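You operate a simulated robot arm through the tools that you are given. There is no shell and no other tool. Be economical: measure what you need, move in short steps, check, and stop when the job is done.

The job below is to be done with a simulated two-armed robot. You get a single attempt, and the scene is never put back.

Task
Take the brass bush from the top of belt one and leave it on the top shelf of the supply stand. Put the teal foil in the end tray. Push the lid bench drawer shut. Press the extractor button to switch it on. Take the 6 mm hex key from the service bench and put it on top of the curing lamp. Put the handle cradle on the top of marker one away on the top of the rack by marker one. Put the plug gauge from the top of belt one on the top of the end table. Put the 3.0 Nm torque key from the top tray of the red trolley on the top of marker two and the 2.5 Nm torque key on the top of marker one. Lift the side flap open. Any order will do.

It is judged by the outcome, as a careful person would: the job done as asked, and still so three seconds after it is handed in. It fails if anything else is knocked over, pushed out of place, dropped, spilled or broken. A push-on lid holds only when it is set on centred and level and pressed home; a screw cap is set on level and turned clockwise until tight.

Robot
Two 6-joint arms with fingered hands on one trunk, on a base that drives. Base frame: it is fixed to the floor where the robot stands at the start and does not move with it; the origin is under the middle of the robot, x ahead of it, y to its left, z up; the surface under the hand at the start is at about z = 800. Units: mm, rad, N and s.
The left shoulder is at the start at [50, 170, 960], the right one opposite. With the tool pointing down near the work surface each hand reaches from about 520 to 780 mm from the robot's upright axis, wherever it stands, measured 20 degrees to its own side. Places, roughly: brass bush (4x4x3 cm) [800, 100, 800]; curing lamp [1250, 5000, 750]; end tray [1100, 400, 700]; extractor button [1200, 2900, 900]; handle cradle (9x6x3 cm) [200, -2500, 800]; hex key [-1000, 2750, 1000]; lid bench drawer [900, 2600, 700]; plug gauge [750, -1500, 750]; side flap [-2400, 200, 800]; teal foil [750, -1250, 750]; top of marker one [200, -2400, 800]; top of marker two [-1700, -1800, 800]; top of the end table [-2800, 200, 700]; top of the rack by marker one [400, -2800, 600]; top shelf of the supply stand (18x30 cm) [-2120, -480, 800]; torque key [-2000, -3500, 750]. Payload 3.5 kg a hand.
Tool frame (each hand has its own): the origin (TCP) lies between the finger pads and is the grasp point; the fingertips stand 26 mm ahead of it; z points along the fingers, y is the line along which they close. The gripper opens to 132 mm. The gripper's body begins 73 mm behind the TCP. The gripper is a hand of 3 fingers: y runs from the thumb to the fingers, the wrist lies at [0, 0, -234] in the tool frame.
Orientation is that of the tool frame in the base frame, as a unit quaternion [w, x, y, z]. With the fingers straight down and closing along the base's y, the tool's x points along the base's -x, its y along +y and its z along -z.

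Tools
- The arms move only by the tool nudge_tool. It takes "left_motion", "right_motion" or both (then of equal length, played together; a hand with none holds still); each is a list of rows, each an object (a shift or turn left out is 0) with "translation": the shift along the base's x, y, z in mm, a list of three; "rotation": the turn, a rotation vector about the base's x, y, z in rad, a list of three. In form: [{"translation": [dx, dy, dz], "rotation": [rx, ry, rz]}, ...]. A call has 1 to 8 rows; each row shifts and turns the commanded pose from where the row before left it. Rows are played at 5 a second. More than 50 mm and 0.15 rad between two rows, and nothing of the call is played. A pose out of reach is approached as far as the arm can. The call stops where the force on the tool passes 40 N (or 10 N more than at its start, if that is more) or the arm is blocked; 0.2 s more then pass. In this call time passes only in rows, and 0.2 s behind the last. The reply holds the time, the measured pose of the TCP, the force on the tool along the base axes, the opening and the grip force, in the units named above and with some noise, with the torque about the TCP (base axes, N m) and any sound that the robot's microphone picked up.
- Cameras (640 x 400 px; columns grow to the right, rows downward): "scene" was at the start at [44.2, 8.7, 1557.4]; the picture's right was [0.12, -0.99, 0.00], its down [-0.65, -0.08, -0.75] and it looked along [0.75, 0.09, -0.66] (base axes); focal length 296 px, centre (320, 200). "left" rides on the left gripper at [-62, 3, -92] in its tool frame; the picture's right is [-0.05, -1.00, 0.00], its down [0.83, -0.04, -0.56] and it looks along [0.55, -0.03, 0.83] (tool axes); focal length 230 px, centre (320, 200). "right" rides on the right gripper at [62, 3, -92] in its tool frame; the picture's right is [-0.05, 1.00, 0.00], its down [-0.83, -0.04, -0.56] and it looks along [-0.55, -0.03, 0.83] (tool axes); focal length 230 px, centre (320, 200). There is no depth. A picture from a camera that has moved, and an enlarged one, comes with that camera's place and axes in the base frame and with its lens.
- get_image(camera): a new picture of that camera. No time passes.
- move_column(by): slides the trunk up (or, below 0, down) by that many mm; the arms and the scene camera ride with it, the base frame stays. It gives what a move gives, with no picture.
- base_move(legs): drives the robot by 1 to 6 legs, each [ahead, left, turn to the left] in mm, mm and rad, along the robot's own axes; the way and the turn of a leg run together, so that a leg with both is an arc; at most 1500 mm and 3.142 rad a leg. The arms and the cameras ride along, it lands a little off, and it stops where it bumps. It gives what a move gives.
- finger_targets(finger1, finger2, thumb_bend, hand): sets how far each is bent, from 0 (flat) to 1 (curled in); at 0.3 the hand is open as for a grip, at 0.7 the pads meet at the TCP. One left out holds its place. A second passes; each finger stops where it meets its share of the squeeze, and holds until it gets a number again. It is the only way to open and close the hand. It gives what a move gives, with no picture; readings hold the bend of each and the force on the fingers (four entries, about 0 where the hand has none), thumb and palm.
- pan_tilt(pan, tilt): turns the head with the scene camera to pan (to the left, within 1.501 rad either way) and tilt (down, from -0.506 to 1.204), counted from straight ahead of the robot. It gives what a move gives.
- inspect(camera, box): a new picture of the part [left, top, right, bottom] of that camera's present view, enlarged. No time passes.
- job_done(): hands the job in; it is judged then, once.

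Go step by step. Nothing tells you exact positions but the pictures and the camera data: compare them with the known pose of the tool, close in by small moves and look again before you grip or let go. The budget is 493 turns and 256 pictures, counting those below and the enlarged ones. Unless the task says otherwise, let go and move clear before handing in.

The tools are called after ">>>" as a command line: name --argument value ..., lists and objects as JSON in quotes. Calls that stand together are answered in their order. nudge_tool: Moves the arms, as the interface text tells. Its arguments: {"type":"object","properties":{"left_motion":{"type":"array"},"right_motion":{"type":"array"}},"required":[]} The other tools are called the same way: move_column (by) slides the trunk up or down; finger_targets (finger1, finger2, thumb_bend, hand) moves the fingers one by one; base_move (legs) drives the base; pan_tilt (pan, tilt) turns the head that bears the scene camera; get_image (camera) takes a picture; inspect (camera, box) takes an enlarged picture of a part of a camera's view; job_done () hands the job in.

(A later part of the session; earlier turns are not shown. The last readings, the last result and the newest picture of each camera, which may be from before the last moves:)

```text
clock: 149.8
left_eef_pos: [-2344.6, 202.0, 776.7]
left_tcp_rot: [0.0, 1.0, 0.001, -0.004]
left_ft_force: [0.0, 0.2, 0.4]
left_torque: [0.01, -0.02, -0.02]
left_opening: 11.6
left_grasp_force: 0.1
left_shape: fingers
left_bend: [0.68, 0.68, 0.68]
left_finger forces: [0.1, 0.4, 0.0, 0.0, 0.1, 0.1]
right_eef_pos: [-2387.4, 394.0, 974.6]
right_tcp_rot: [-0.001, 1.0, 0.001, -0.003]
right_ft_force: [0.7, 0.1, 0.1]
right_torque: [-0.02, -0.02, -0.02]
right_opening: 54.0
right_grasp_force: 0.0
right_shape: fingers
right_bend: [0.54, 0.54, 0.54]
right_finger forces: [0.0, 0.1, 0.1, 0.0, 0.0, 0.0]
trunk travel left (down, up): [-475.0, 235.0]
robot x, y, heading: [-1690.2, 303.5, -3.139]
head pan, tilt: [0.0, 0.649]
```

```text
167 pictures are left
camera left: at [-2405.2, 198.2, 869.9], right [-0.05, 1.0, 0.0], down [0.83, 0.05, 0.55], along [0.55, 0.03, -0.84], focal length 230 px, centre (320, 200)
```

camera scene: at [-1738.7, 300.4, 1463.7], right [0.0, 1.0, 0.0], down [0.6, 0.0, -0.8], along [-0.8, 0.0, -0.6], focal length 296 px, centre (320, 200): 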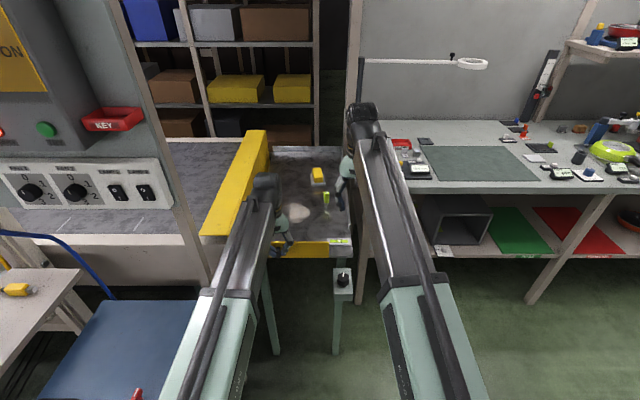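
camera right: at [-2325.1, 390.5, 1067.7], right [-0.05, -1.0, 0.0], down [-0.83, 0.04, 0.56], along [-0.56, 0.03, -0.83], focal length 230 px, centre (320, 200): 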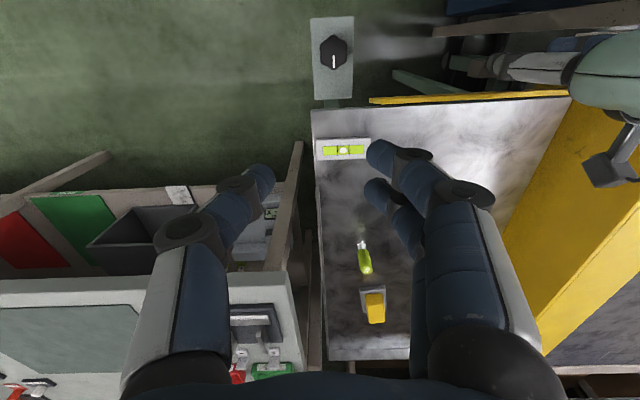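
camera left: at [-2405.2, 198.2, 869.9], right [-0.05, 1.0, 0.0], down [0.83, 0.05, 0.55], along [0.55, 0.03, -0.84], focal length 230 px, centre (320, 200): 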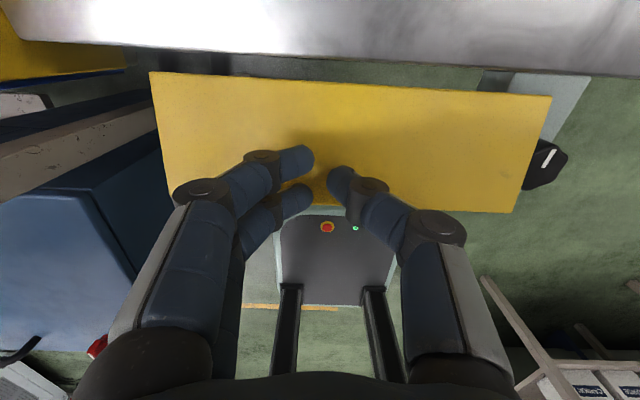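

>>> nudge_tool --left_motion '[{"translation": [0, 0, -8]}, {"translation": [0, 0, -8]}, {"translation": [0, 0, -8]}]'

>>> get_image --camera "left"

```text
clock: 150.6
left_eef_pos: [-2345.9, 201.9, 756.1]
left_tcp_rot: [0.0, 1.0, 0.001, -0.005]
left_ft_force: [2.0, -1.5, 21.7]
left_torque: [-0.01, 0.18, 0.05]
left_opening: 10.7
left_grasp_force: 10.9
left_shape: fingers
left_bend: [0.7, 0.68, 0.68]
left_finger forces: [12.1, 0.0, 0.1, 0.0, 9.7, 0.0]
right_eef_pos: [-2386.9, 393.1, 977.8]
right_tcp_rot: [-0.001, 1.0, 0.001, -0.004]
right_ft_force: [0.2, -0.8, -0.2]
right_torque: [0.0, 0.02, 0.02]
right_opening: 53.7
right_grasp_force: 0.0
right_shape: fingers
right_bend: [0.54, 0.54, 0.54]
right_finger forces: [0.1, 0.1, 0.0, 0.0, 0.0, 0.1]
trunk travel left (down, up): [-475.0, 235.0]
robot x, y, heading: [-1694.6, 301.6, -3.138]
head pan, tilt: [0.0, 0.649]
```

```text
166 pictures are left
camera left: at [-2406.3, 197.8, 849.2], right [-0.06, 1.0, 0.0], down [0.84, 0.05, 0.55], along [0.55, 0.03, -0.84], focal length 230 px, centre (320, 200)
```

left: 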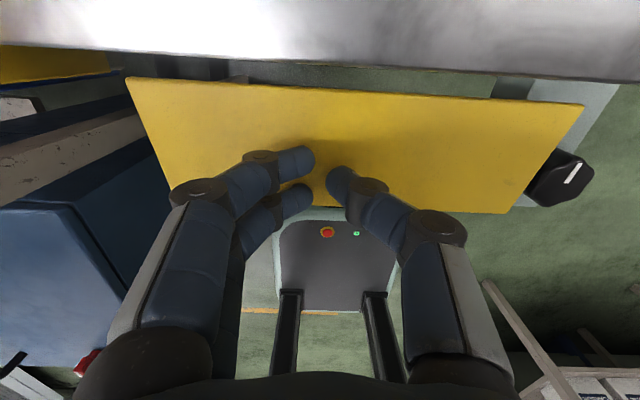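

It met a stop, so the flap is fully open. I withdraw the hand and look.

>>> nudge_tool --left_motion '[{"translation": [0, 0, 30]}, {"translation": [0, 0, 45]}, {"translation": [0, 0, 45]}, {"translation": [0, 0, 45]}, {"translation": [0, 0, 45]}]'

>>> base_move --legs '[[-250, 0, 0]]'

>>> get_image --camera "right"

>>> inspect --camera "scene" --box '[220, 130, 420, 270]'

```text
clock: 151.8
left_eef_pos: [-2348.2, 203.9, 964.4]
left_tcp_rot: [0.0, 1.0, 0.001, -0.003]
left_ft_force: [0.0, 0.4, -0.1]
left_torque: [0.0, -0.01, 0.0]
left_opening: 11.1
left_grasp_force: 0.1
left_shape: fingers
left_bend: [0.68, 0.68, 0.68]
left_finger forces: [0.0, 0.0, 0.1, 0.1, 0.0, 0.0]
right_eef_pos: [-2387.1, 394.1, 976.5]
right_tcp_rot: [-0.001, 1.0, 0.0, -0.004]
right_ft_force: [0.0, 0.3, -0.3]
right_torque: [0.0, 0.01, 0.01]
right_opening: 53.8
right_grasp_force: 0.0
right_shape: fingers
right_bend: [0.54, 0.54, 0.54]
right_finger forces: [0.0, 0.1, 0.0, 0.0, 0.0, 0.1]
trunk travel left (down, up): [-475.0, 235.0]
robot x, y, heading: [-1694.3, 302.5, -3.141]
head pan, tilt: [0.0, 0.649]
```

```text
clock: 153.7
left_eef_pos: [-2100.3, 204.0, 964.0]
left_tcp_rot: [0.0, 1.0, 0.001, -0.003]
left_ft_force: [-0.3, 1.3, -0.5]
left_torque: [0.02, 0.01, 0.02]
left_opening: 10.9
left_grasp_force: 0.2
left_shape: fingers
left_bend: [0.68, 0.68, 0.68]
left_finger forces: [0.1, 0.0, 0.0, 0.0, 0.0, 0.0]
right_eef_pos: [-2138.2, 396.1, 976.5]
right_tcp_rot: [0.0, 1.0, -0.001, -0.003]
right_ft_force: [-0.1, -0.3, 0.1]
right_torque: [0.03, 0.02, 0.01]
right_opening: 53.7
right_grasp_force: 0.1
right_shape: fingers
right_bend: [0.54, 0.54, 0.54]
right_finger forces: [0.0, 0.0, 0.1, 0.1, 0.0, 0.0]
trunk travel left (down, up): [-475.0, 235.0]
robot x, y, heading: [-1445.2, 301.6, -3.137]
head pan, tilt: [0.0, 0.649]
```

```text
165 pictures are left
camera right: at [-2075.9, 391.4, 1068.1], right [-0.05, -1.0, 0.0], down [-0.83, 0.04, 0.56], along [-0.56, 0.03, -0.83], focal length 230 px, centre (320, 200)
```

right: 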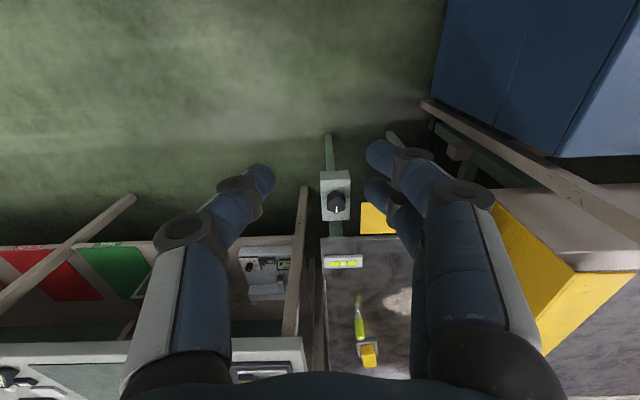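

```text
2.86 times, centred on (320, 200) of scene
camera zoom: at [-1489.1, 300.6, 1463.5], right [0.0, 1.0, 0.0], down [0.6, 0.0, -0.8], along [-0.8, 0.0, -0.6], focal length 846 px, centre (320, 200)
```

zoom: 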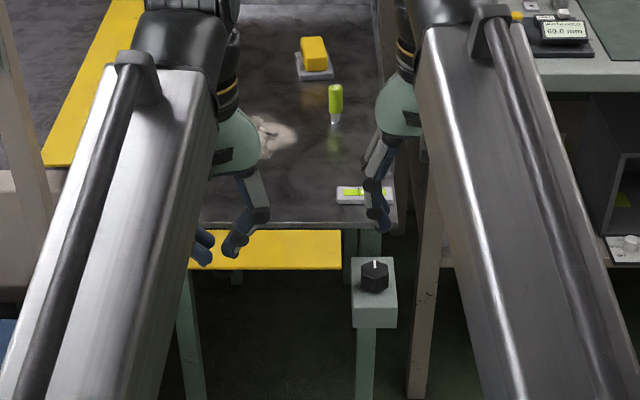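

The flap is open and the gauge still stands. Next are the torque keys: I back away, turn to face down the aisle (-y) and look.

>>> base_move --legs '[[-480, 0, 0], [0, 0, 1.5708], [600, 0, 0]]'

>>> move_column --by 100

>>> pan_tilt --pan 0.0 --tilt 0.35

>>> get_image --camera "scene"

```text
clock: 163.3
left_eef_pos: [-818.0, -936.1, 964.0]
left_tcp_rot: [0.002, 0.691, 0.723, -0.001]
left_ft_force: [0.3, 0.2, -0.3]
left_torque: [0.01, 0.03, -0.01]
left_opening: 10.9
left_grasp_force: 0.0
left_shape: fingers
left_bend: [0.68, 0.68, 0.68]
left_finger forces: [0.0, 0.0, 0.1, 0.0, 0.1, 0.1]
right_eef_pos: [-1006.5, -983.6, 976.7]
right_tcp_rot: [0.002, 0.691, 0.723, -0.003]
right_ft_force: [0.1, -0.7, -0.9]
right_torque: [0.02, 0.0, 0.04]
right_opening: 53.7
right_grasp_force: 0.0
right_shape: fingers
right_bend: [0.54, 0.54, 0.54]
right_finger forces: [0.0, 0.0, 0.0, 0.0, 0.0, 0.1]
trunk travel left (down, up): [-475.0, 235.0]
robot x, y, heading: [-945.2, -287.2, -1.527]
head pan, tilt: [0.0, 0.649]
```

```text
clock: 164.7
left_eef_pos: [-816.6, -936.2, 1064.2]
left_tcp_rot: [0.003, 0.69, 0.723, -0.002]
left_ft_force: [0.8, -0.8, -0.2]
left_torque: [-0.02, 0.02, -0.01]
left_opening: 11.0
left_grasp_force: 0.0
left_shape: fingers
left_bend: [0.68, 0.68, 0.68]
left_finger forces: [0.0, 0.1, 0.0, 0.0, 0.0, 0.1]
right_eef_pos: [-1006.3, -982.5, 1077.6]
right_tcp_rot: [0.002, 0.691, 0.723, -0.002]
right_ft_force: [-0.5, -0.9, 0.4]
right_torque: [0.02, -0.04, 0.06]
right_opening: 53.7
right_grasp_force: 0.2
right_shape: fingers
right_bend: [0.54, 0.54, 0.54]
right_finger forces: [0.0, 0.0, 0.1, 0.0, 0.1, 0.1]
trunk travel left (down, up): [-575.0, 135.0]
robot x, y, heading: [-942.4, -285.8, -1.527]
head pan, tilt: [0.0, 0.649]
```

```text
clock: 165.4
left_eef_pos: [-817.8, -936.3, 1063.2]
left_tcp_rot: [0.003, 0.691, 0.723, -0.003]
left_ft_force: [-0.8, -0.6, -0.3]
left_torque: [-0.04, 0.01, -0.03]
left_opening: 11.2
left_grasp_force: 0.0
left_shape: fingers
left_bend: [0.68, 0.68, 0.68]
left_finger forces: [0.0, 0.0, 0.0, 0.1, 0.0, 0.1]
right_eef_pos: [-1007.1, -982.8, 1076.6]
right_tcp_rot: [0.002, 0.692, 0.722, -0.003]
right_ft_force: [-0.7, -0.1, 0.1]
right_torque: [-0.02, 0.02, -0.04]
right_opening: 53.7
right_grasp_force: 0.0
right_shape: fingers
right_bend: [0.54, 0.54, 0.54]
right_finger forces: [0.0, 0.0, 0.0, 0.0, 0.0, 0.0]
trunk travel left (down, up): [-575.0, 135.0]
robot x, y, heading: [-945.1, -285.6, -1.523]
head pan, tilt: [0.0, 0.351]
```

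```text
163 pictures are left
camera scene: at [-939.9, -338.9, 1590.4], right [-1.0, -0.04, 0.0], down [-0.02, 0.34, -0.94], along [0.04, -0.94, -0.34], focal length 296 px, centre (320, 200)
```

scene: 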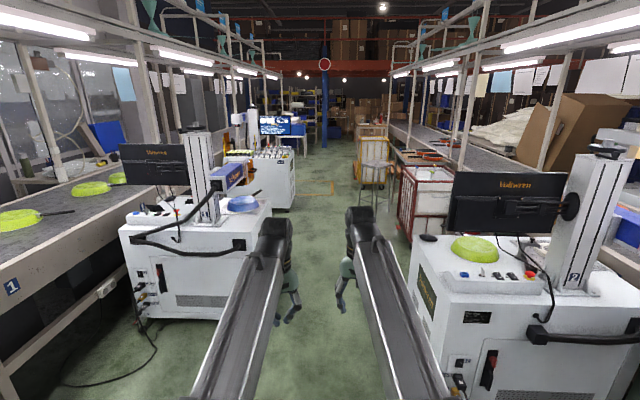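

>>> inspect --camera "scene" --box '[100, 130, 310, 260]'

>>> inspect --camera "scene" --box '[340, 110, 640, 300]'

```text
3.05 times, centred on (205, 195) of scene
camera zoom: at [-939.9, -338.9, 1590.4], right [-1.0, -0.04, 0.0], down [-0.02, 0.34, -0.94], along [0.04, -0.94, -0.34], focal length 903 px, centre (670, 215)
```

zoom: 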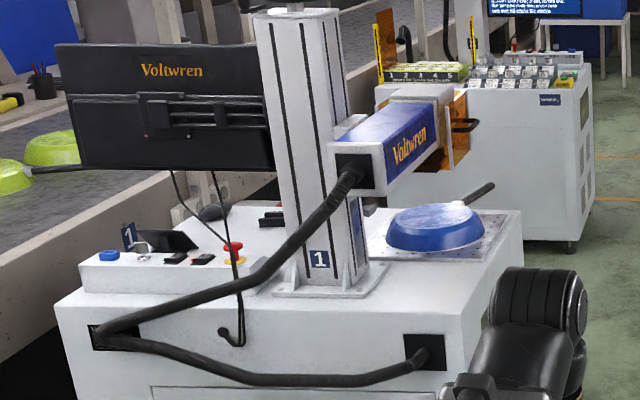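

```text
2.11 times, centred on (490, 205) of scene
camera zoom: at [-939.9, -338.9, 1590.4], right [-1.0, -0.04, 0.0], down [-0.02, 0.34, -0.94], along [0.04, -0.94, -0.34], focal length 624 px, centre (-38, 190)
```

zoom: 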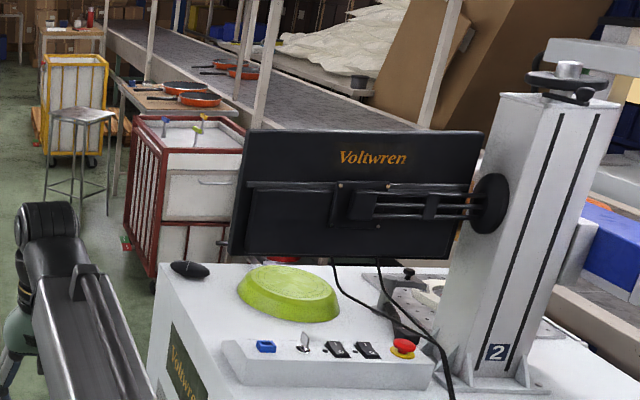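

The red trolley with small T-shaped keys stands at about [-2000, -3500], past marker two. I straighten and drive down the aisle.

>>> base_move --legs '[[0, 0, -0.046], [1500, 0, 0]]'

>>> get_image --camera "scene"

```text
clock: 173.2
left_eef_pos: [-851.5, -2432.6, 1064.0]
left_tcp_rot: [0.002, 0.707, 0.707, -0.002]
left_ft_force: [0.2, 0.4, 0.3]
left_torque: [-0.01, -0.03, 0.0]
left_opening: 10.9
left_grasp_force: 0.1
left_shape: fingers
left_bend: [0.68, 0.68, 0.68]
left_finger forces: [0.0, 0.0, 0.0, 0.1, 0.1, 0.0]
right_eef_pos: [-1042.9, -2469.7, 1076.8]
right_tcp_rot: [0.001, 0.708, 0.706, -0.003]
right_ft_force: [0.0, -0.5, -0.8]
right_torque: [-0.01, -0.01, 0.03]
right_opening: 54.1
right_grasp_force: 0.1
right_shape: fingers
right_bend: [0.54, 0.54, 0.54]
right_finger forces: [0.0, 0.1, 0.0, 0.0, 0.0, 0.0]
trunk travel left (down, up): [-575.0, 135.0]
robot x, y, heading: [-947.2, -1780.4, -1.574]
head pan, tilt: [0.0, 0.351]
```

```text
160 pictures are left
camera scene: at [-945.9, -1830.5, 1590.4], right [-1.0, 0.0, 0.0], down [0.0, 0.34, -0.94], along [0.0, -0.94, -0.34], focal length 296 px, centre (320, 200)
```

scene: 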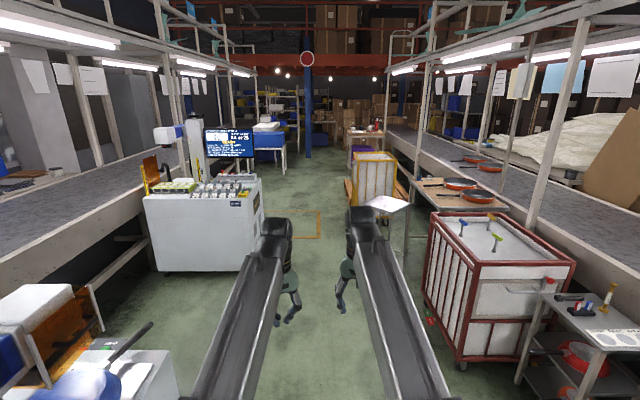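

>>> inspect --camera "scene" --box '[400, 190, 640, 350]'

>>> pan_tilt --pan 1.1 --tilt 0.6

>>> get_image --camera "scene"

>>> pan_tilt --pan -1.2 --tilt 0.6

>>> get_image --camera "scene"

```text
2.50 times, centred on (520, 270) of scene
camera zoom: at [-945.9, -1830.5, 1590.4], right [-1.0, 0.0, 0.0], down [0.0, 0.34, -0.94], along [0.0, -0.94, -0.34], focal length 740 px, centre (-180, 25)
```

zoom: 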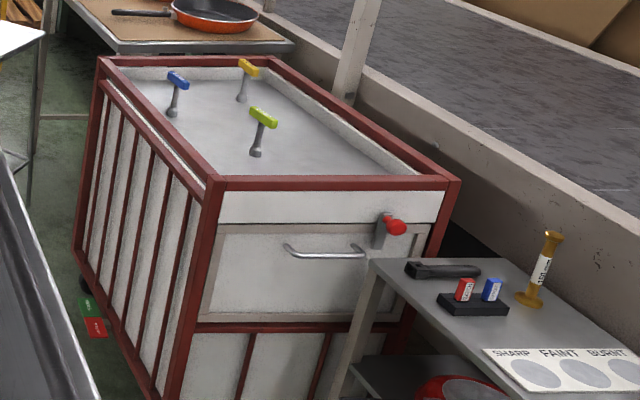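

```text
clock: 174.6
left_eef_pos: [-852.1, -2432.1, 1064.8]
left_tcp_rot: [0.002, 0.707, 0.707, -0.003]
left_ft_force: [0.0, 1.1, 0.4]
left_torque: [-0.01, 0.02, 0.04]
left_opening: 11.0
left_grasp_force: 0.0
left_shape: fingers
left_bend: [0.68, 0.68, 0.68]
left_finger forces: [0.1, 0.0, 0.0, 0.0, 0.1, 0.0]
right_eef_pos: [-1042.4, -2470.7, 1076.9]
right_tcp_rot: [0.001, 0.708, 0.706, -0.003]
right_ft_force: [-0.1, 0.0, -0.2]
right_torque: [-0.02, -0.02, 0.01]
right_opening: 54.0
right_grasp_force: 0.0
right_shape: fingers
right_bend: [0.54, 0.54, 0.54]
right_finger forces: [0.0, 0.0, 0.0, 0.0, 0.1, 0.0]
trunk travel left (down, up): [-575.0, 135.0]
robot x, y, heading: [-947.8, -1776.2, -1.574]
head pan, tilt: [1.1, 0.6]
```

```text
158 pictures are left
camera scene: at [-867.1, -1777.5, 1567.7], right [-0.46, -0.89, 0.0], down [-0.5, 0.26, -0.83], along [0.73, -0.38, -0.56], focal length 296 px, centre (320, 200)
```

scene: 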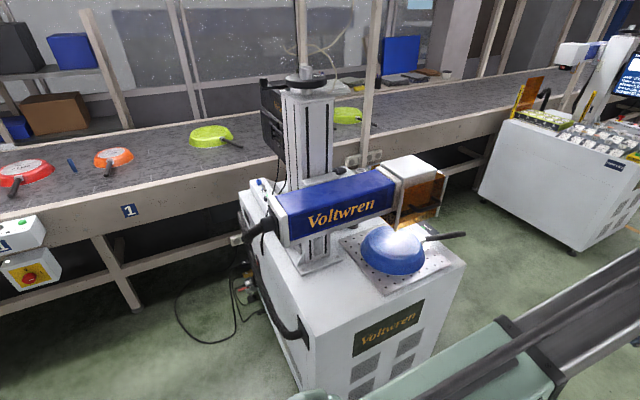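

```text
clock: 176.7
left_eef_pos: [-851.3, -2433.4, 1064.2]
left_tcp_rot: [0.003, 0.707, 0.707, -0.003]
left_ft_force: [0.4, 0.6, 0.5]
left_torque: [-0.03, -0.01, -0.01]
left_opening: 11.2
left_grasp_force: 0.0
left_shape: fingers
left_bend: [0.68, 0.68, 0.68]
left_finger forces: [0.1, 0.0, 0.1, 0.0, 0.0, 0.0]
right_eef_pos: [-1042.5, -2470.1, 1075.9]
right_tcp_rot: [0.001, 0.708, 0.706, -0.003]
right_ft_force: [0.6, -0.2, 0.2]
right_torque: [-0.02, -0.01, 0.03]
right_opening: 53.8
right_grasp_force: 0.1
right_shape: fingers
right_bend: [0.54, 0.54, 0.54]
right_finger forces: [0.1, 0.0, 0.0, 0.1, 0.0, 0.0]
trunk travel left (down, up): [-575.0, 135.0]
robot x, y, heading: [-942.4, -1772.3, -1.576]
head pan, tilt: [-1.201, 0.6]
```

```text
157 pictures are left
camera scene: at [-1028.2, -1768.8, 1567.7], right [-0.36, 0.93, 0.0], down [0.53, 0.2, -0.83], along [-0.77, -0.3, -0.56], focal length 296 px, centre (320, 200)
```

scene: 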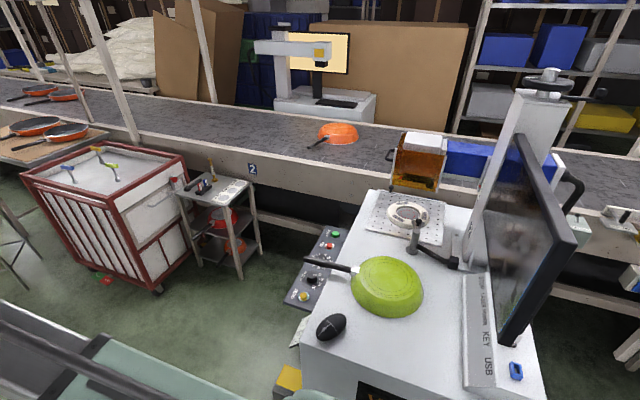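

Three keys (blue, yellow, lime) stand upright in the red trolley. I drive beside it and turn to face it to read their labels.

>>> base_move --legs '[[1500, 0, 0], [150, 0, 0], [0, 0, -1.5708]]'

>>> pan_tilt --pan 0.0 --tilt 0.6

>>> get_image --camera "scene"

```text
clock: 189.0
left_eef_pos: [-1564.1, -3598.7, 1063.6]
left_tcp_rot: [0.0, 0.999, 0.035, -0.003]
left_ft_force: [0.4, -0.6, -0.1]
left_torque: [0.0, 0.0, -0.02]
left_opening: 11.2
left_grasp_force: 0.0
left_shape: fingers
left_bend: [0.68, 0.68, 0.68]
left_finger forces: [0.0, 0.0, 0.0, 0.1, 0.1, 0.0]
right_eef_pos: [-1615.1, -3410.3, 1076.4]
right_tcp_rot: [-0.001, 0.999, 0.034, -0.004]
right_ft_force: [-0.4, 0.9, 0.3]
right_torque: [0.0, -0.02, 0.0]
right_opening: 53.9
right_grasp_force: 0.0
right_shape: fingers
right_bend: [0.54, 0.54, 0.54]
right_finger forces: [0.0, 0.0, 0.1, 0.0, 0.0, 0.0]
trunk travel left (down, up): [-575.0, 135.0]
robot x, y, heading: [-916.8, -3457.7, -3.073]
head pan, tilt: [-1.201, 0.6]
```

```text
clock: 190.4
left_eef_pos: [-1564.2, -3597.5, 1063.1]
left_tcp_rot: [0.0, 0.999, 0.035, -0.003]
left_ft_force: [0.4, -0.2, 0.1]
left_torque: [0.0, -0.04, 0.01]
left_opening: 11.1
left_grasp_force: 0.1
left_shape: fingers
left_bend: [0.68, 0.68, 0.68]
left_finger forces: [0.1, 0.0, 0.0, 0.0, 0.1, 0.0]
right_eef_pos: [-1616.2, -3409.4, 1074.8]
right_tcp_rot: [-0.001, 0.999, 0.034, -0.003]
right_ft_force: [0.4, 0.5, 0.6]
right_torque: [-0.01, -0.01, 0.03]
right_opening: 53.9
right_grasp_force: 0.2
right_shape: fingers
right_bend: [0.54, 0.54, 0.54]
right_finger forces: [0.0, 0.0, 0.0, 0.0, 0.1, 0.0]
trunk travel left (down, up): [-575.0, 135.0]
robot x, y, heading: [-914.1, -3458.3, -3.067]
head pan, tilt: [0.0, 0.6]
```

```text
156 pictures are left
camera scene: at [-963.8, -3460.8, 1567.7], right [-0.07, 1.0, 0.0], down [0.56, 0.04, -0.83], along [-0.82, -0.06, -0.56], focal length 296 px, centre (320, 200)
```

scene: 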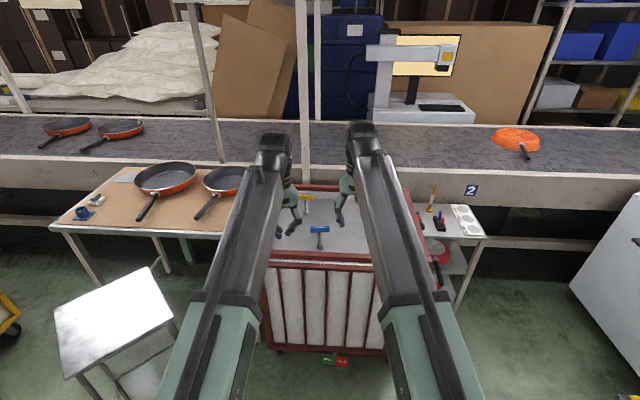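

>>> base_move --legs '[[0, 0, -0.07], [280, 0, 0]]'

>>> get_image --camera "right"

>>> get_image --camera "scene"

```text
clock: 192.8
left_eef_pos: [-1855.2, -3557.8, 1062.6]
left_tcp_rot: [0.0, 1.0, 0.002, -0.003]
left_ft_force: [0.0, -0.2, 0.5]
left_torque: [-0.01, -0.04, 0.0]
left_opening: 10.9
left_grasp_force: 0.0
left_shape: fingers
left_bend: [0.68, 0.68, 0.68]
left_finger forces: [0.0, 0.0, 0.1, 0.1, 0.0, 0.0]
right_eef_pos: [-1895.1, -3364.8, 1075.5]
right_tcp_rot: [0.0, 1.0, 0.002, -0.003]
right_ft_force: [-0.3, -0.2, -0.2]
right_torque: [0.02, -0.04, 0.03]
right_opening: 53.9
right_grasp_force: 0.1
right_shape: fingers
right_bend: [0.54, 0.54, 0.54]
right_finger forces: [0.0, 0.1, 0.0, 0.0, 0.0, 0.0]
trunk travel left (down, up): [-575.0, 135.0]
robot x, y, heading: [-1200.5, -3455.7, -3.137]
head pan, tilt: [0.0, 0.6]
```

```text
155 pictures are left
camera right: at [-1832.2, -3368.9, 1167.1], right [-0.05, -1.0, 0.0], down [-0.83, 0.04, 0.56], along [-0.56, 0.03, -0.83], focal length 230 px, centre (320, 200)
```

right: 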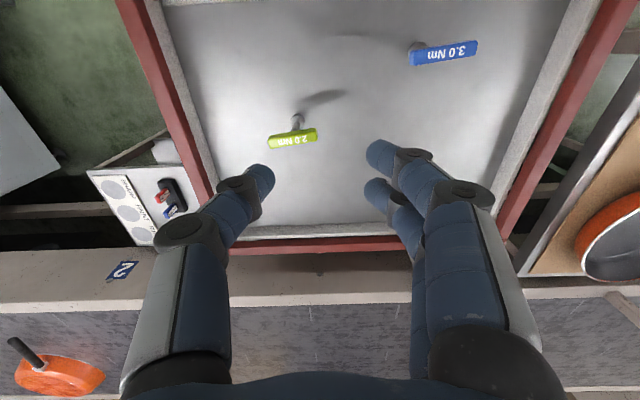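

```text
154 pictures are left
camera scene: at [-1247.4, -3458.2, 1567.6], right [0.0, 1.0, 0.0], down [0.57, 0.0, -0.82], along [-0.82, 0.0, -0.57], focal length 296 px, centre (320, 200)
```

scene: 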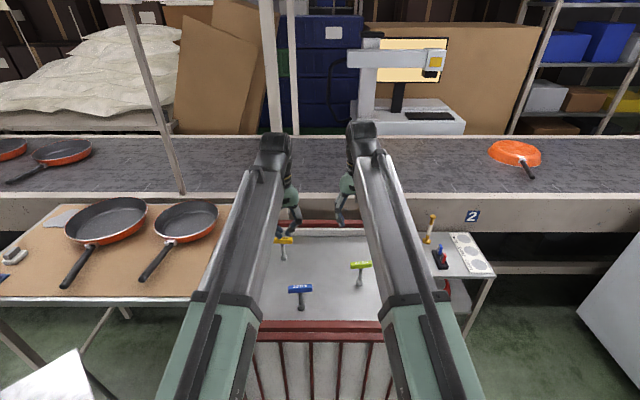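

Blue is 3.0 Nm and lime is 2.0 Nm, so yellow should be 2.5. Blue's handle is near [-1848, -3521, 825], with its bar along y. I turn the left hand 90° and go above it.

>>> inspect --camera "scene" --box '[260, 220, 390, 320]'

>>> nudge_tool --left_motion '[{"rotation": [0, 0, -0.15], "translation": [0, 5, 0]}, {"rotation": [0, 0, -0.15], "translation": [0, 5, 0]}, {"rotation": [0, 0, -0.15], "translation": [0, 5, 0]}, {"rotation": [0, 0, -0.15], "translation": [0, 5, 0]}, {"rotation": [0, 0, -0.15], "translation": [0, 5, 0]}, {"rotation": [0, 0, -0.15], "translation": [0, 5, 0]}, {"rotation": [0, 0, -0.15], "translation": [0, 5, 0]}, {"rotation": [0, 0, -0.15], "translation": [0, 2, 0]}]'

>>> nudge_tool --left_motion '[{"rotation": [0, 0, -0.13], "translation": [3, 0, -30]}, {"rotation": [0, 0, -0.12], "translation": [2, 0, -30]}, {"rotation": [0, 0, -0.12], "translation": [2, 0, -30]}]'

>>> finger_targets --hand "left" --finger1 0.5 --finger2 0.5 --thumb_bend 0.5

>>> get_image --camera "left"

```text
4.00 times, centred on (325, 270) of scene
camera zoom: at [-1247.4, -3458.2, 1567.6], right [0.0, 1.0, 0.0], down [0.57, 0.0, -0.82], along [-0.82, 0.0, -0.57], focal length 1185 px, centre (300, -80)
```

zoom: 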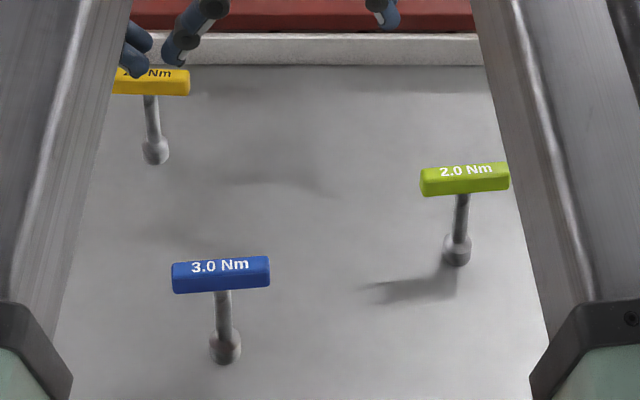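

```text
clock: 194.6
left_eef_pos: [-1854.6, -3519.6, 1063.3]
left_tcp_rot: [-0.002, 0.826, -0.563, -0.004]
left_ft_force: [0.9, 0.1, 0.8]
left_torque: [0.02, 0.03, 0.03]
left_opening: 11.2
left_grasp_force: 0.1
left_shape: fingers
left_bend: [0.68, 0.68, 0.68]
left_finger forces: [0.0, 0.0, 0.0, 0.1, 0.1, 0.0]
right_eef_pos: [-1893.6, -3365.5, 1076.3]
right_tcp_rot: [-0.001, 1.0, 0.002, -0.003]
right_ft_force: [-0.4, 0.4, -0.7]
right_torque: [-0.03, -0.02, 0.01]
right_opening: 53.9
right_grasp_force: 0.1
right_shape: fingers
right_bend: [0.54, 0.54, 0.54]
right_finger forces: [0.1, 0.0, 0.1, 0.1, 0.1, 0.0]
trunk travel left (down, up): [-575.0, 135.0]
robot x, y, heading: [-1199.0, -3458.8, -3.141]
head pan, tilt: [0.0, 0.6]
```

```text
clock: 195.4
left_eef_pos: [-1847.3, -3518.5, 973.1]
left_tcp_rot: [-0.003, 0.708, -0.706, -0.002]
left_ft_force: [1.0, 0.3, -1.3]
left_torque: [0.0, -0.01, 0.04]
left_opening: 11.0
left_grasp_force: 0.0
left_shape: fingers
left_bend: [0.68, 0.68, 0.68]
left_finger forces: [0.1, 0.0, 0.0, 0.1, 0.1, 0.1]
right_eef_pos: [-1894.1, -3366.0, 1077.0]
right_tcp_rot: [-0.001, 1.0, 0.002, -0.003]
right_ft_force: [0.1, -0.8, 0.8]
right_torque: [-0.01, 0.0, -0.03]
right_opening: 53.9
right_grasp_force: 0.1
right_shape: fingers
right_bend: [0.54, 0.54, 0.54]
right_finger forces: [0.1, 0.1, 0.1, 0.0, 0.0, 0.1]
trunk travel left (down, up): [-575.0, 135.0]
robot x, y, heading: [-1199.9, -3458.9, -3.141]
head pan, tilt: [0.0, 0.6]
```

```text
clock: 196.4
left_eef_pos: [-1847.6, -3518.8, 973.9]
left_tcp_rot: [-0.003, 0.709, -0.705, -0.002]
left_ft_force: [0.0, 0.2, -0.1]
left_torque: [0.04, 0.01, -0.01]
left_opening: 67.1
left_grasp_force: 0.0
left_shape: fingers
left_bend: [0.5, 0.5, 0.5]
left_finger forces: [0.1, 0.0, 0.1, 0.0, 0.1, 0.0]
right_eef_pos: [-1894.5, -3364.7, 1077.4]
right_tcp_rot: [-0.001, 1.0, 0.002, -0.003]
right_ft_force: [-0.1, -0.3, -0.5]
right_torque: [0.0, 0.02, -0.01]
right_opening: 54.0
right_grasp_force: 0.1
right_shape: fingers
right_bend: [0.54, 0.54, 0.54]
right_finger forces: [0.0, 0.0, 0.1, 0.0, 0.0, 0.0]
trunk travel left (down, up): [-575.0, 135.0]
robot x, y, heading: [-1196.3, -3456.3, -3.138]
head pan, tilt: [0.0, 0.6]
```

```text
152 pictures are left
camera left: at [-1851.8, -3458.0, 1065.9], right [1.0, 0.06, 0.0], down [0.05, -0.83, 0.55], along [0.03, -0.55, -0.84], focal length 230 px, centre (320, 200)
```

left: 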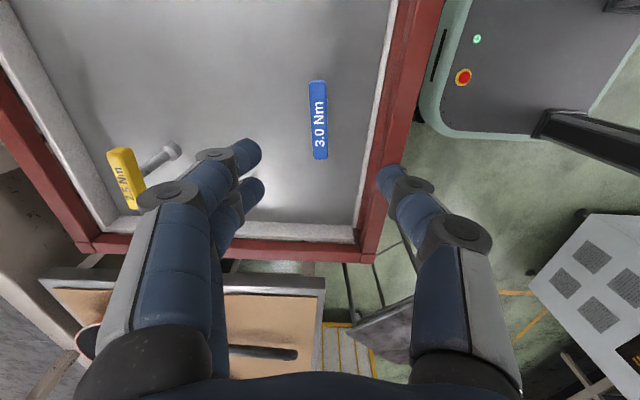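

The yellow key reads 2.5 Nm. The blue bar is centred at about [-1851, -3519] with its top near z=820; I descend onto it.

>>> nudge_tool --left_motion '[{"translation": [-3, 0, -40]}, {"translation": [0, 0, -40]}, {"translation": [0, 0, -35]}]'

>>> get_image --camera "left"

```text
clock: 197.2
left_eef_pos: [-1849.3, -3519.9, 856.2]
left_tcp_rot: [-0.003, 0.709, -0.706, -0.003]
left_ft_force: [0.0, -0.3, 0.6]
left_torque: [-0.02, -0.01, 0.01]
left_opening: 66.9
left_grasp_force: 0.1
left_shape: fingers
left_bend: [0.5, 0.5, 0.5]
left_finger forces: [0.0, 0.1, 0.0, 0.0, 0.0, 0.0]
right_eef_pos: [-1894.1, -3366.2, 1076.4]
right_tcp_rot: [-0.002, 1.0, 0.002, -0.003]
right_ft_force: [-0.5, 0.3, 0.1]
right_torque: [-0.03, -0.02, 0.0]
right_opening: 53.8
right_grasp_force: 0.1
right_shape: fingers
right_bend: [0.54, 0.54, 0.54]
right_finger forces: [0.0, 0.0, 0.0, 0.0, 0.0, 0.0]
trunk travel left (down, up): [-575.0, 135.0]
robot x, y, heading: [-1200.9, -3455.4, -3.139]
head pan, tilt: [0.0, 0.6]
```

```text
151 pictures are left
camera left: at [-1852.9, -3459.5, 951.0], right [1.0, 0.06, 0.0], down [0.05, -0.83, 0.55], along [0.03, -0.55, -0.84], focal length 230 px, centre (320, 200)
```

left: 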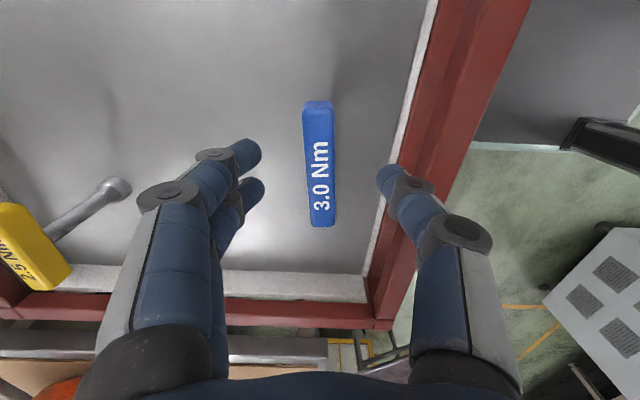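

>>> nudge_tool --left_motion '[{"translation": [-1, 0, -20]}, {"translation": [0, -1, -20]}]'

>>> finger_targets --hand "left" --finger1 0.68 --finger2 0.68 --thumb_bend 0.68

>>> get_image --camera "left"

```text
clock: 197.8
left_eef_pos: [-1850.6, -3520.3, 819.9]
left_tcp_rot: [-0.003, 0.709, -0.705, -0.003]
left_ft_force: [0.7, 0.0, -0.2]
left_torque: [-0.02, -0.02, 0.01]
left_opening: 67.2
left_grasp_force: 0.1
left_shape: fingers
left_bend: [0.5, 0.5, 0.5]
left_finger forces: [0.0, 0.0, 0.0, 0.1, 0.0, 0.0]
right_eef_pos: [-1893.1, -3366.4, 1077.2]
right_tcp_rot: [-0.001, 1.0, 0.001, -0.003]
right_ft_force: [-1.1, 0.0, 0.2]
right_torque: [-0.03, 0.0, 0.04]
right_opening: 53.8
right_grasp_force: 0.0
right_shape: fingers
right_bend: [0.54, 0.54, 0.54]
right_finger forces: [0.1, 0.0, 0.0, 0.0, 0.1, 0.0]
trunk travel left (down, up): [-575.0, 135.0]
robot x, y, heading: [-1199.1, -3457.7, -3.137]
head pan, tilt: [0.0, 0.6]
```

```text
clock: 198.8
left_eef_pos: [-1850.3, -3519.7, 818.6]
left_tcp_rot: [-0.002, 0.709, -0.705, -0.002]
left_ft_force: [0.7, 0.7, -0.2]
left_torque: [0.0, 0.02, 0.01]
left_opening: 11.9
left_grasp_force: 0.6
left_shape: fingers
left_bend: [0.68, 0.67, 0.68]
left_finger forces: [0.1, 0.3, 0.0, 0.1, 0.4, 0.0]
right_eef_pos: [-1893.8, -3363.8, 1076.0]
right_tcp_rot: [-0.001, 1.0, 0.002, -0.004]
right_ft_force: [0.1, 1.0, -0.4]
right_torque: [0.0, 0.0, 0.01]
right_opening: 53.7
right_grasp_force: 0.1
right_shape: fingers
right_bend: [0.54, 0.54, 0.54]
right_finger forces: [0.0, 0.0, 0.1, 0.0, 0.1, 0.1]
trunk travel left (down, up): [-575.0, 135.0]
robot x, y, heading: [-1199.8, -3456.7, -3.138]
head pan, tilt: [0.0, 0.6]
```

```text
150 pictures are left
camera left: at [-1854.3, -3459.4, 911.8], right [1.0, 0.06, 0.0], down [0.05, -0.83, 0.55], along [0.03, -0.55, -0.84], focal length 230 px, centre (320, 200)
```

left: 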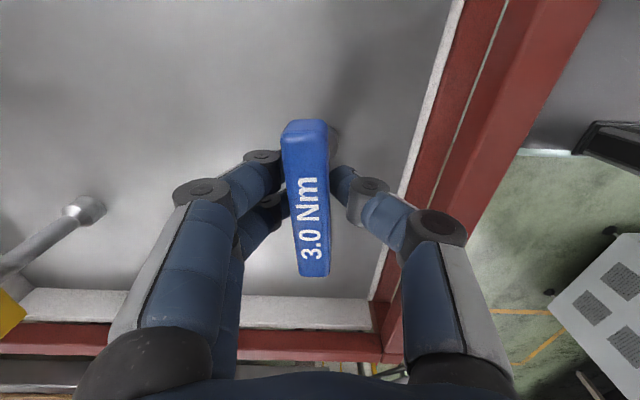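

The pads touch the bar. I tighten and lift.

>>> finger_targets --hand "left" --finger1 0.76 --finger2 0.76 --thumb_bend 0.74

>>> nudge_tool --left_motion '[{"translation": [0, 0, 15]}, {"translation": [0, 0, 20]}, {"translation": [0, 0, 40]}, {"translation": [0, 0, 45]}, {"translation": [0, 0, 45]}, {"translation": [0, 0, 45]}, {"translation": [0, 0, 45]}]'

>>> get_image --camera "left"

>>> get_image --camera "scene"

```text
clock: 199.8
left_eef_pos: [-1851.0, -3520.8, 818.6]
left_tcp_rot: [-0.002, 0.708, -0.706, -0.003]
left_ft_force: [-0.3, 1.0, -2.7]
left_torque: [0.0, 0.02, 0.03]
left_opening: 5.4
left_grasp_force: 11.6
left_shape: fingers
left_bend: [0.74, 0.73, 0.69]
left_finger forces: [6.7, 8.0, 0.0, 0.0, 9.3, 0.0]
right_eef_pos: [-1894.2, -3365.2, 1077.1]
right_tcp_rot: [-0.001, 1.0, 0.002, -0.004]
right_ft_force: [0.4, -0.2, 0.4]
right_torque: [-0.02, -0.01, -0.01]
right_opening: 53.7
right_grasp_force: 0.0
right_shape: fingers
right_bend: [0.54, 0.54, 0.54]
right_finger forces: [0.0, 0.1, 0.0, 0.1, 0.0, 0.0]
trunk travel left (down, up): [-575.0, 135.0]
robot x, y, heading: [-1196.5, -3454.3, -3.14]
head pan, tilt: [0.0, 0.6]
```

```text
clock: 201.4
left_eef_pos: [-1852.2, -3520.9, 1071.6]
left_tcp_rot: [-0.002, 0.708, -0.706, -0.002]
left_ft_force: [-0.3, -0.4, -1.0]
left_torque: [0.03, 0.02, 0.0]
left_opening: 5.2
left_grasp_force: 12.1
left_shape: fingers
left_bend: [0.74, 0.73, 0.69]
left_finger forces: [6.7, 8.2, 0.1, 0.0, 9.1, 0.0]
right_eef_pos: [-1893.6, -3364.9, 1076.2]
right_tcp_rot: [-0.001, 1.0, 0.002, -0.003]
right_ft_force: [-0.6, -0.1, 0.0]
right_torque: [-0.01, 0.02, -0.02]
right_opening: 53.9
right_grasp_force: 0.0
right_shape: fingers
right_bend: [0.54, 0.54, 0.54]
right_finger forces: [0.0, 0.0, 0.0, 0.0, 0.0, 0.0]
trunk travel left (down, up): [-575.0, 135.0]
robot x, y, heading: [-1196.7, -3455.3, -3.138]
head pan, tilt: [0.0, 0.6]
```

```text
149 pictures are left
camera left: at [-1855.5, -3460.8, 1165.2], right [1.0, 0.06, 0.0], down [0.05, -0.83, 0.55], along [0.03, -0.55, -0.84], focal length 230 px, centre (320, 200)
```

left: 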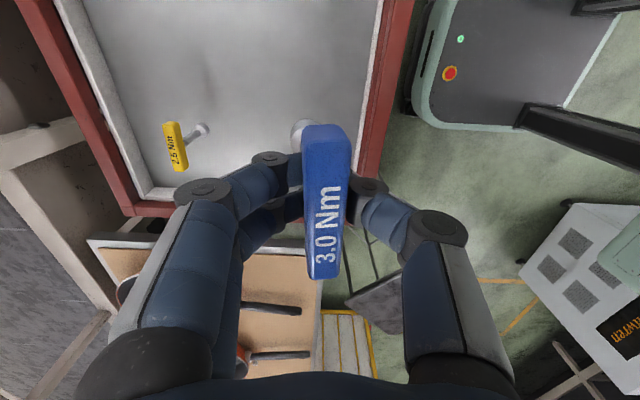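

```text
148 pictures are left
camera scene: at [-1246.0, -3458.1, 1567.7], right [0.0, 1.0, 0.0], down [0.56, 0.0, -0.83], along [-0.83, 0.0, -0.56], focal length 296 px, centre (320, 200)
```

scene: 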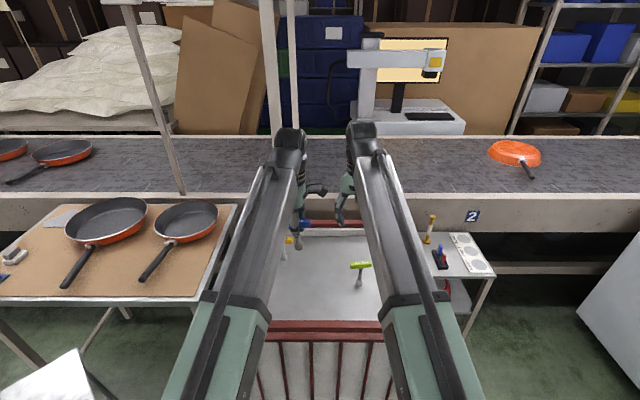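

The 3.0 key is held firmly. Next is the 2.5 key (yellow, near [-2075, -3600]) with the right hand: I shift the base, then turn the right hand.

>>> base_move --legs '[[0, 205, 0], [130, 0, 0]]'

>>> nudge_tool --right_motion '[{"rotation": [0, 0, 0.15]}, {"rotation": [0, 0, 0.15]}, {"rotation": [0, 0, 0.15]}, {"rotation": [0, 0, 0.15]}, {"rotation": [0, 0, 0.15]}, {"rotation": [0, 0, 0.15]}, {"rotation": [0, 0, 0.15]}, {"rotation": [0, 0, 0.15]}]'

>>> nudge_tool --right_motion '[{"rotation": [0, 0, 0.13]}, {"rotation": [0, 0, 0.12]}, {"rotation": [0, 0, 0.12]}]'

>>> get_image --camera "right"

```text
clock: 203.9
left_eef_pos: [-1983.0, -3728.3, 1070.8]
left_tcp_rot: [-0.004, 0.71, -0.704, -0.002]
left_ft_force: [-0.6, -1.3, -1.8]
left_torque: [0.0, -0.04, 0.0]
left_opening: 5.1
left_grasp_force: 12.0
left_shape: fingers
left_bend: [0.74, 0.73, 0.69]
left_finger forces: [6.7, 8.3, 0.0, 0.0, 9.2, 0.0]
right_eef_pos: [-2024.7, -3572.8, 1074.2]
right_tcp_rot: [-0.001, 1.0, 0.002, -0.003]
right_ft_force: [-0.3, 0.3, -0.7]
right_torque: [0.02, -0.03, 0.01]
right_opening: 54.2
right_grasp_force: 0.0
right_shape: fingers
right_bend: [0.54, 0.54, 0.54]
right_finger forces: [0.0, 0.1, 0.1, 0.0, 0.1, 0.1]
trunk travel left (down, up): [-575.0, 135.0]
robot x, y, heading: [-1326.6, -3664.2, -3.136]
head pan, tilt: [0.0, 0.6]
```

```text
clock: 205.7
left_eef_pos: [-1981.8, -3728.7, 1071.9]
left_tcp_rot: [-0.002, 0.711, -0.703, -0.002]
left_ft_force: [0.3, 0.0, -2.7]
left_torque: [0.01, -0.02, 0.01]
left_opening: 5.4
left_grasp_force: 11.7
left_shape: fingers
left_bend: [0.74, 0.73, 0.69]
left_finger forces: [6.8, 8.3, 0.0, 0.1, 9.1, 0.0]
right_eef_pos: [-2025.4, -3572.5, 1076.8]
right_tcp_rot: [0.001, 0.823, 0.568, -0.004]
right_ft_force: [-0.4, -0.6, 0.3]
right_torque: [0.02, 0.05, -0.02]
right_opening: 53.7
right_grasp_force: 0.0
right_shape: fingers
right_bend: [0.54, 0.54, 0.54]
right_finger forces: [0.1, 0.0, 0.1, 0.0, 0.0, 0.0]
trunk travel left (down, up): [-575.0, 135.0]
robot x, y, heading: [-1325.0, -3664.2, -3.136]
head pan, tilt: [0.0, 0.6]
```

```text
clock: 206.5
left_eef_pos: [-1981.5, -3728.9, 1070.8]
left_tcp_rot: [-0.002, 0.71, -0.704, -0.003]
left_ft_force: [-0.8, 0.4, -2.2]
left_torque: [0.0, -0.03, 0.0]
left_opening: 5.2
left_grasp_force: 12.2
left_shape: fingers
left_bend: [0.74, 0.73, 0.69]
left_finger forces: [6.8, 8.2, 0.0, 0.0, 9.1, 0.1]
right_eef_pos: [-2022.3, -3574.8, 1076.2]
right_tcp_rot: [0.001, 0.709, 0.706, -0.003]
right_ft_force: [-0.1, -0.4, -0.5]
right_torque: [0.02, 0.03, -0.01]
right_opening: 53.7
right_grasp_force: 0.2
right_shape: fingers
right_bend: [0.54, 0.54, 0.54]
right_finger forces: [0.0, 0.0, 0.0, 0.0, 0.0, 0.0]
trunk travel left (down, up): [-575.0, 135.0]
robot x, y, heading: [-1329.9, -3662.4, -3.133]
head pan, tilt: [0.0, 0.6]
```

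```text
147 pictures are left
camera right: at [-2019.0, -3513.3, 1167.3], right [1.0, -0.06, 0.0], down [-0.05, -0.83, 0.56], along [-0.03, -0.56, -0.83], focal length 230 px, centre (320, 200)
```

right: 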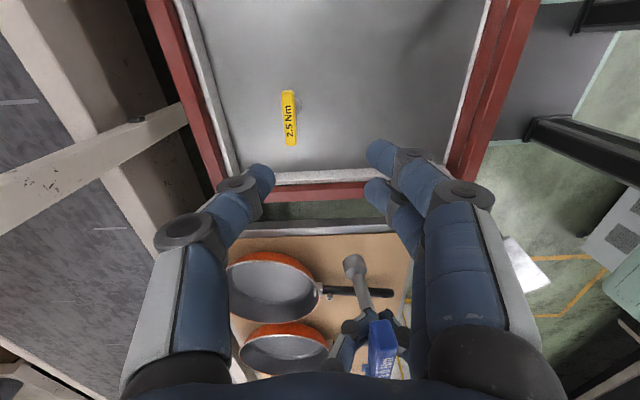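

The yellow bar is at about [-2069, -3600]. I move the right hand over it and down.

>>> finger_targets --hand "right" --finger1 0.5 --finger2 0.5 --thumb_bend 0.5

>>> nudge_tool --right_motion '[{"translation": [-24, -13, -20]}, {"translation": [-23, -13, -30]}, {"translation": [0, 0, -45]}, {"translation": [0, 0, -45]}, {"translation": [0, 0, -40]}]'

>>> get_image --camera "right"

```text
clock: 207.5
left_eef_pos: [-1981.8, -3728.8, 1071.9]
left_tcp_rot: [-0.003, 0.71, -0.704, -0.002]
left_ft_force: [-0.9, 0.0, -2.2]
left_torque: [0.02, 0.0, 0.0]
left_opening: 4.9
left_grasp_force: 12.3
left_shape: fingers
left_bend: [0.74, 0.73, 0.69]
left_finger forces: [6.7, 8.3, 0.0, 0.0, 9.0, 0.0]
right_eef_pos: [-2021.5, -3574.7, 1075.8]
right_tcp_rot: [0.001, 0.709, 0.705, -0.002]
right_ft_force: [0.9, -0.4, 0.2]
right_torque: [-0.02, -0.02, -0.02]
right_opening: 67.2
right_grasp_force: 0.1
right_shape: fingers
right_bend: [0.5, 0.5, 0.5]
right_finger forces: [0.0, 0.0, 0.1, 0.1, 0.0, 0.0]
trunk travel left (down, up): [-575.0, 135.0]
robot x, y, heading: [-1329.9, -3662.1, -3.139]
head pan, tilt: [0.0, 0.6]
```

```text
clock: 208.7
left_eef_pos: [-1982.9, -3728.3, 1072.7]
left_tcp_rot: [-0.003, 0.711, -0.704, -0.003]
left_ft_force: [0.1, 0.1, -3.0]
left_torque: [-0.02, -0.01, 0.0]
left_opening: 5.0
left_grasp_force: 12.1
left_shape: fingers
left_bend: [0.74, 0.73, 0.69]
left_finger forces: [6.7, 8.4, 0.0, 0.0, 9.2, 0.0]
right_eef_pos: [-2050.3, -3596.2, 889.2]
right_tcp_rot: [0.002, 0.706, 0.708, -0.003]
right_ft_force: [0.0, 0.6, 0.7]
right_torque: [0.0, 0.0, 0.03]
right_opening: 67.0
right_grasp_force: 0.1
right_shape: fingers
right_bend: [0.5, 0.5, 0.5]
right_finger forces: [0.0, 0.0, 0.0, 0.1, 0.0, 0.0]
right hand out of reach, approached as far as the arm can: row 1, 2
trunk travel left (down, up): [-575.0, 135.0]
robot x, y, heading: [-1329.6, -3660.2, -3.137]
head pan, tilt: [0.0, 0.6]
```

```text
146 pictures are left
camera right: at [-2046.7, -3534.3, 980.6], right [1.0, -0.05, 0.0], down [-0.04, -0.83, 0.56], along [-0.03, -0.56, -0.83], focal length 230 px, centre (320, 200)
```

right: 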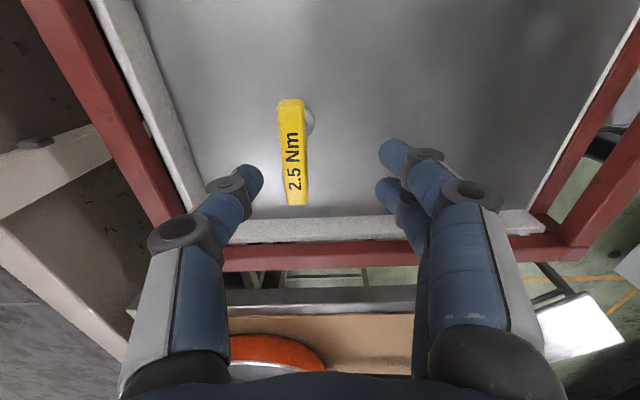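

>>> base_move --legs '[[22, 0, 0]]'

>>> nudge_tool --right_motion '[{"translation": [0, 0, -20]}]'

>>> get_image --camera "right"

```text
clock: 209.5
left_eef_pos: [-2005.5, -3728.4, 1070.7]
left_tcp_rot: [-0.003, 0.709, -0.705, -0.002]
left_ft_force: [-1.0, 0.0, -2.1]
left_torque: [0.02, -0.02, 0.01]
left_opening: 5.4
left_grasp_force: 11.8
left_shape: fingers
left_bend: [0.74, 0.73, 0.69]
left_finger forces: [6.7, 8.4, 0.0, 0.0, 9.0, 0.1]
right_eef_pos: [-2073.8, -3595.6, 888.4]
right_tcp_rot: [0.004, 0.706, 0.708, -0.003]
right_ft_force: [-0.8, 0.4, 0.6]
right_torque: [-0.03, -0.05, 0.0]
right_opening: 67.2
right_grasp_force: 0.0
right_shape: fingers
right_bend: [0.5, 0.5, 0.5]
right_finger forces: [0.0, 0.1, 0.0, 0.0, 0.0, 0.0]
trunk travel left (down, up): [-575.0, 135.0]
robot x, y, heading: [-1351.8, -3659.6, -3.14]
head pan, tilt: [0.0, 0.6]
```

```text
clock: 209.9
left_eef_pos: [-2005.5, -3728.3, 1070.8]
left_tcp_rot: [-0.002, 0.71, -0.705, -0.001]
left_ft_force: [-0.5, -0.1, -1.5]
left_torque: [0.02, -0.05, 0.03]
left_opening: 5.4
left_grasp_force: 12.0
left_shape: fingers
left_bend: [0.74, 0.73, 0.69]
left_finger forces: [6.7, 8.2, 0.0, 0.1, 9.0, 0.1]
right_eef_pos: [-2073.3, -3595.9, 868.1]
right_tcp_rot: [0.002, 0.706, 0.708, -0.003]
right_ft_force: [0.5, -0.2, -0.4]
right_torque: [0.01, 0.03, -0.01]
right_opening: 67.2
right_grasp_force: 0.1
right_shape: fingers
right_bend: [0.5, 0.5, 0.5]
right_finger forces: [0.0, 0.0, 0.1, 0.0, 0.0, 0.1]
trunk travel left (down, up): [-575.0, 135.0]
robot x, y, heading: [-1351.6, -3666.7, -3.137]
head pan, tilt: [0.0, 0.6]
```

```text
145 pictures are left
camera right: at [-2070.0, -3534.9, 959.8], right [1.0, -0.05, 0.0], down [-0.04, -0.83, 0.56], along [-0.03, -0.56, -0.83], focal length 230 px, centre (320, 200)
```

right: 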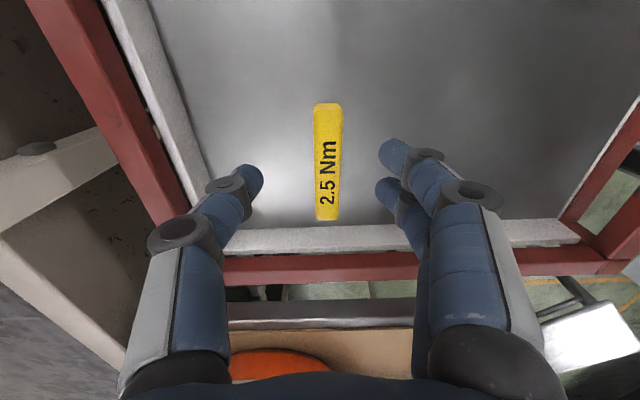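

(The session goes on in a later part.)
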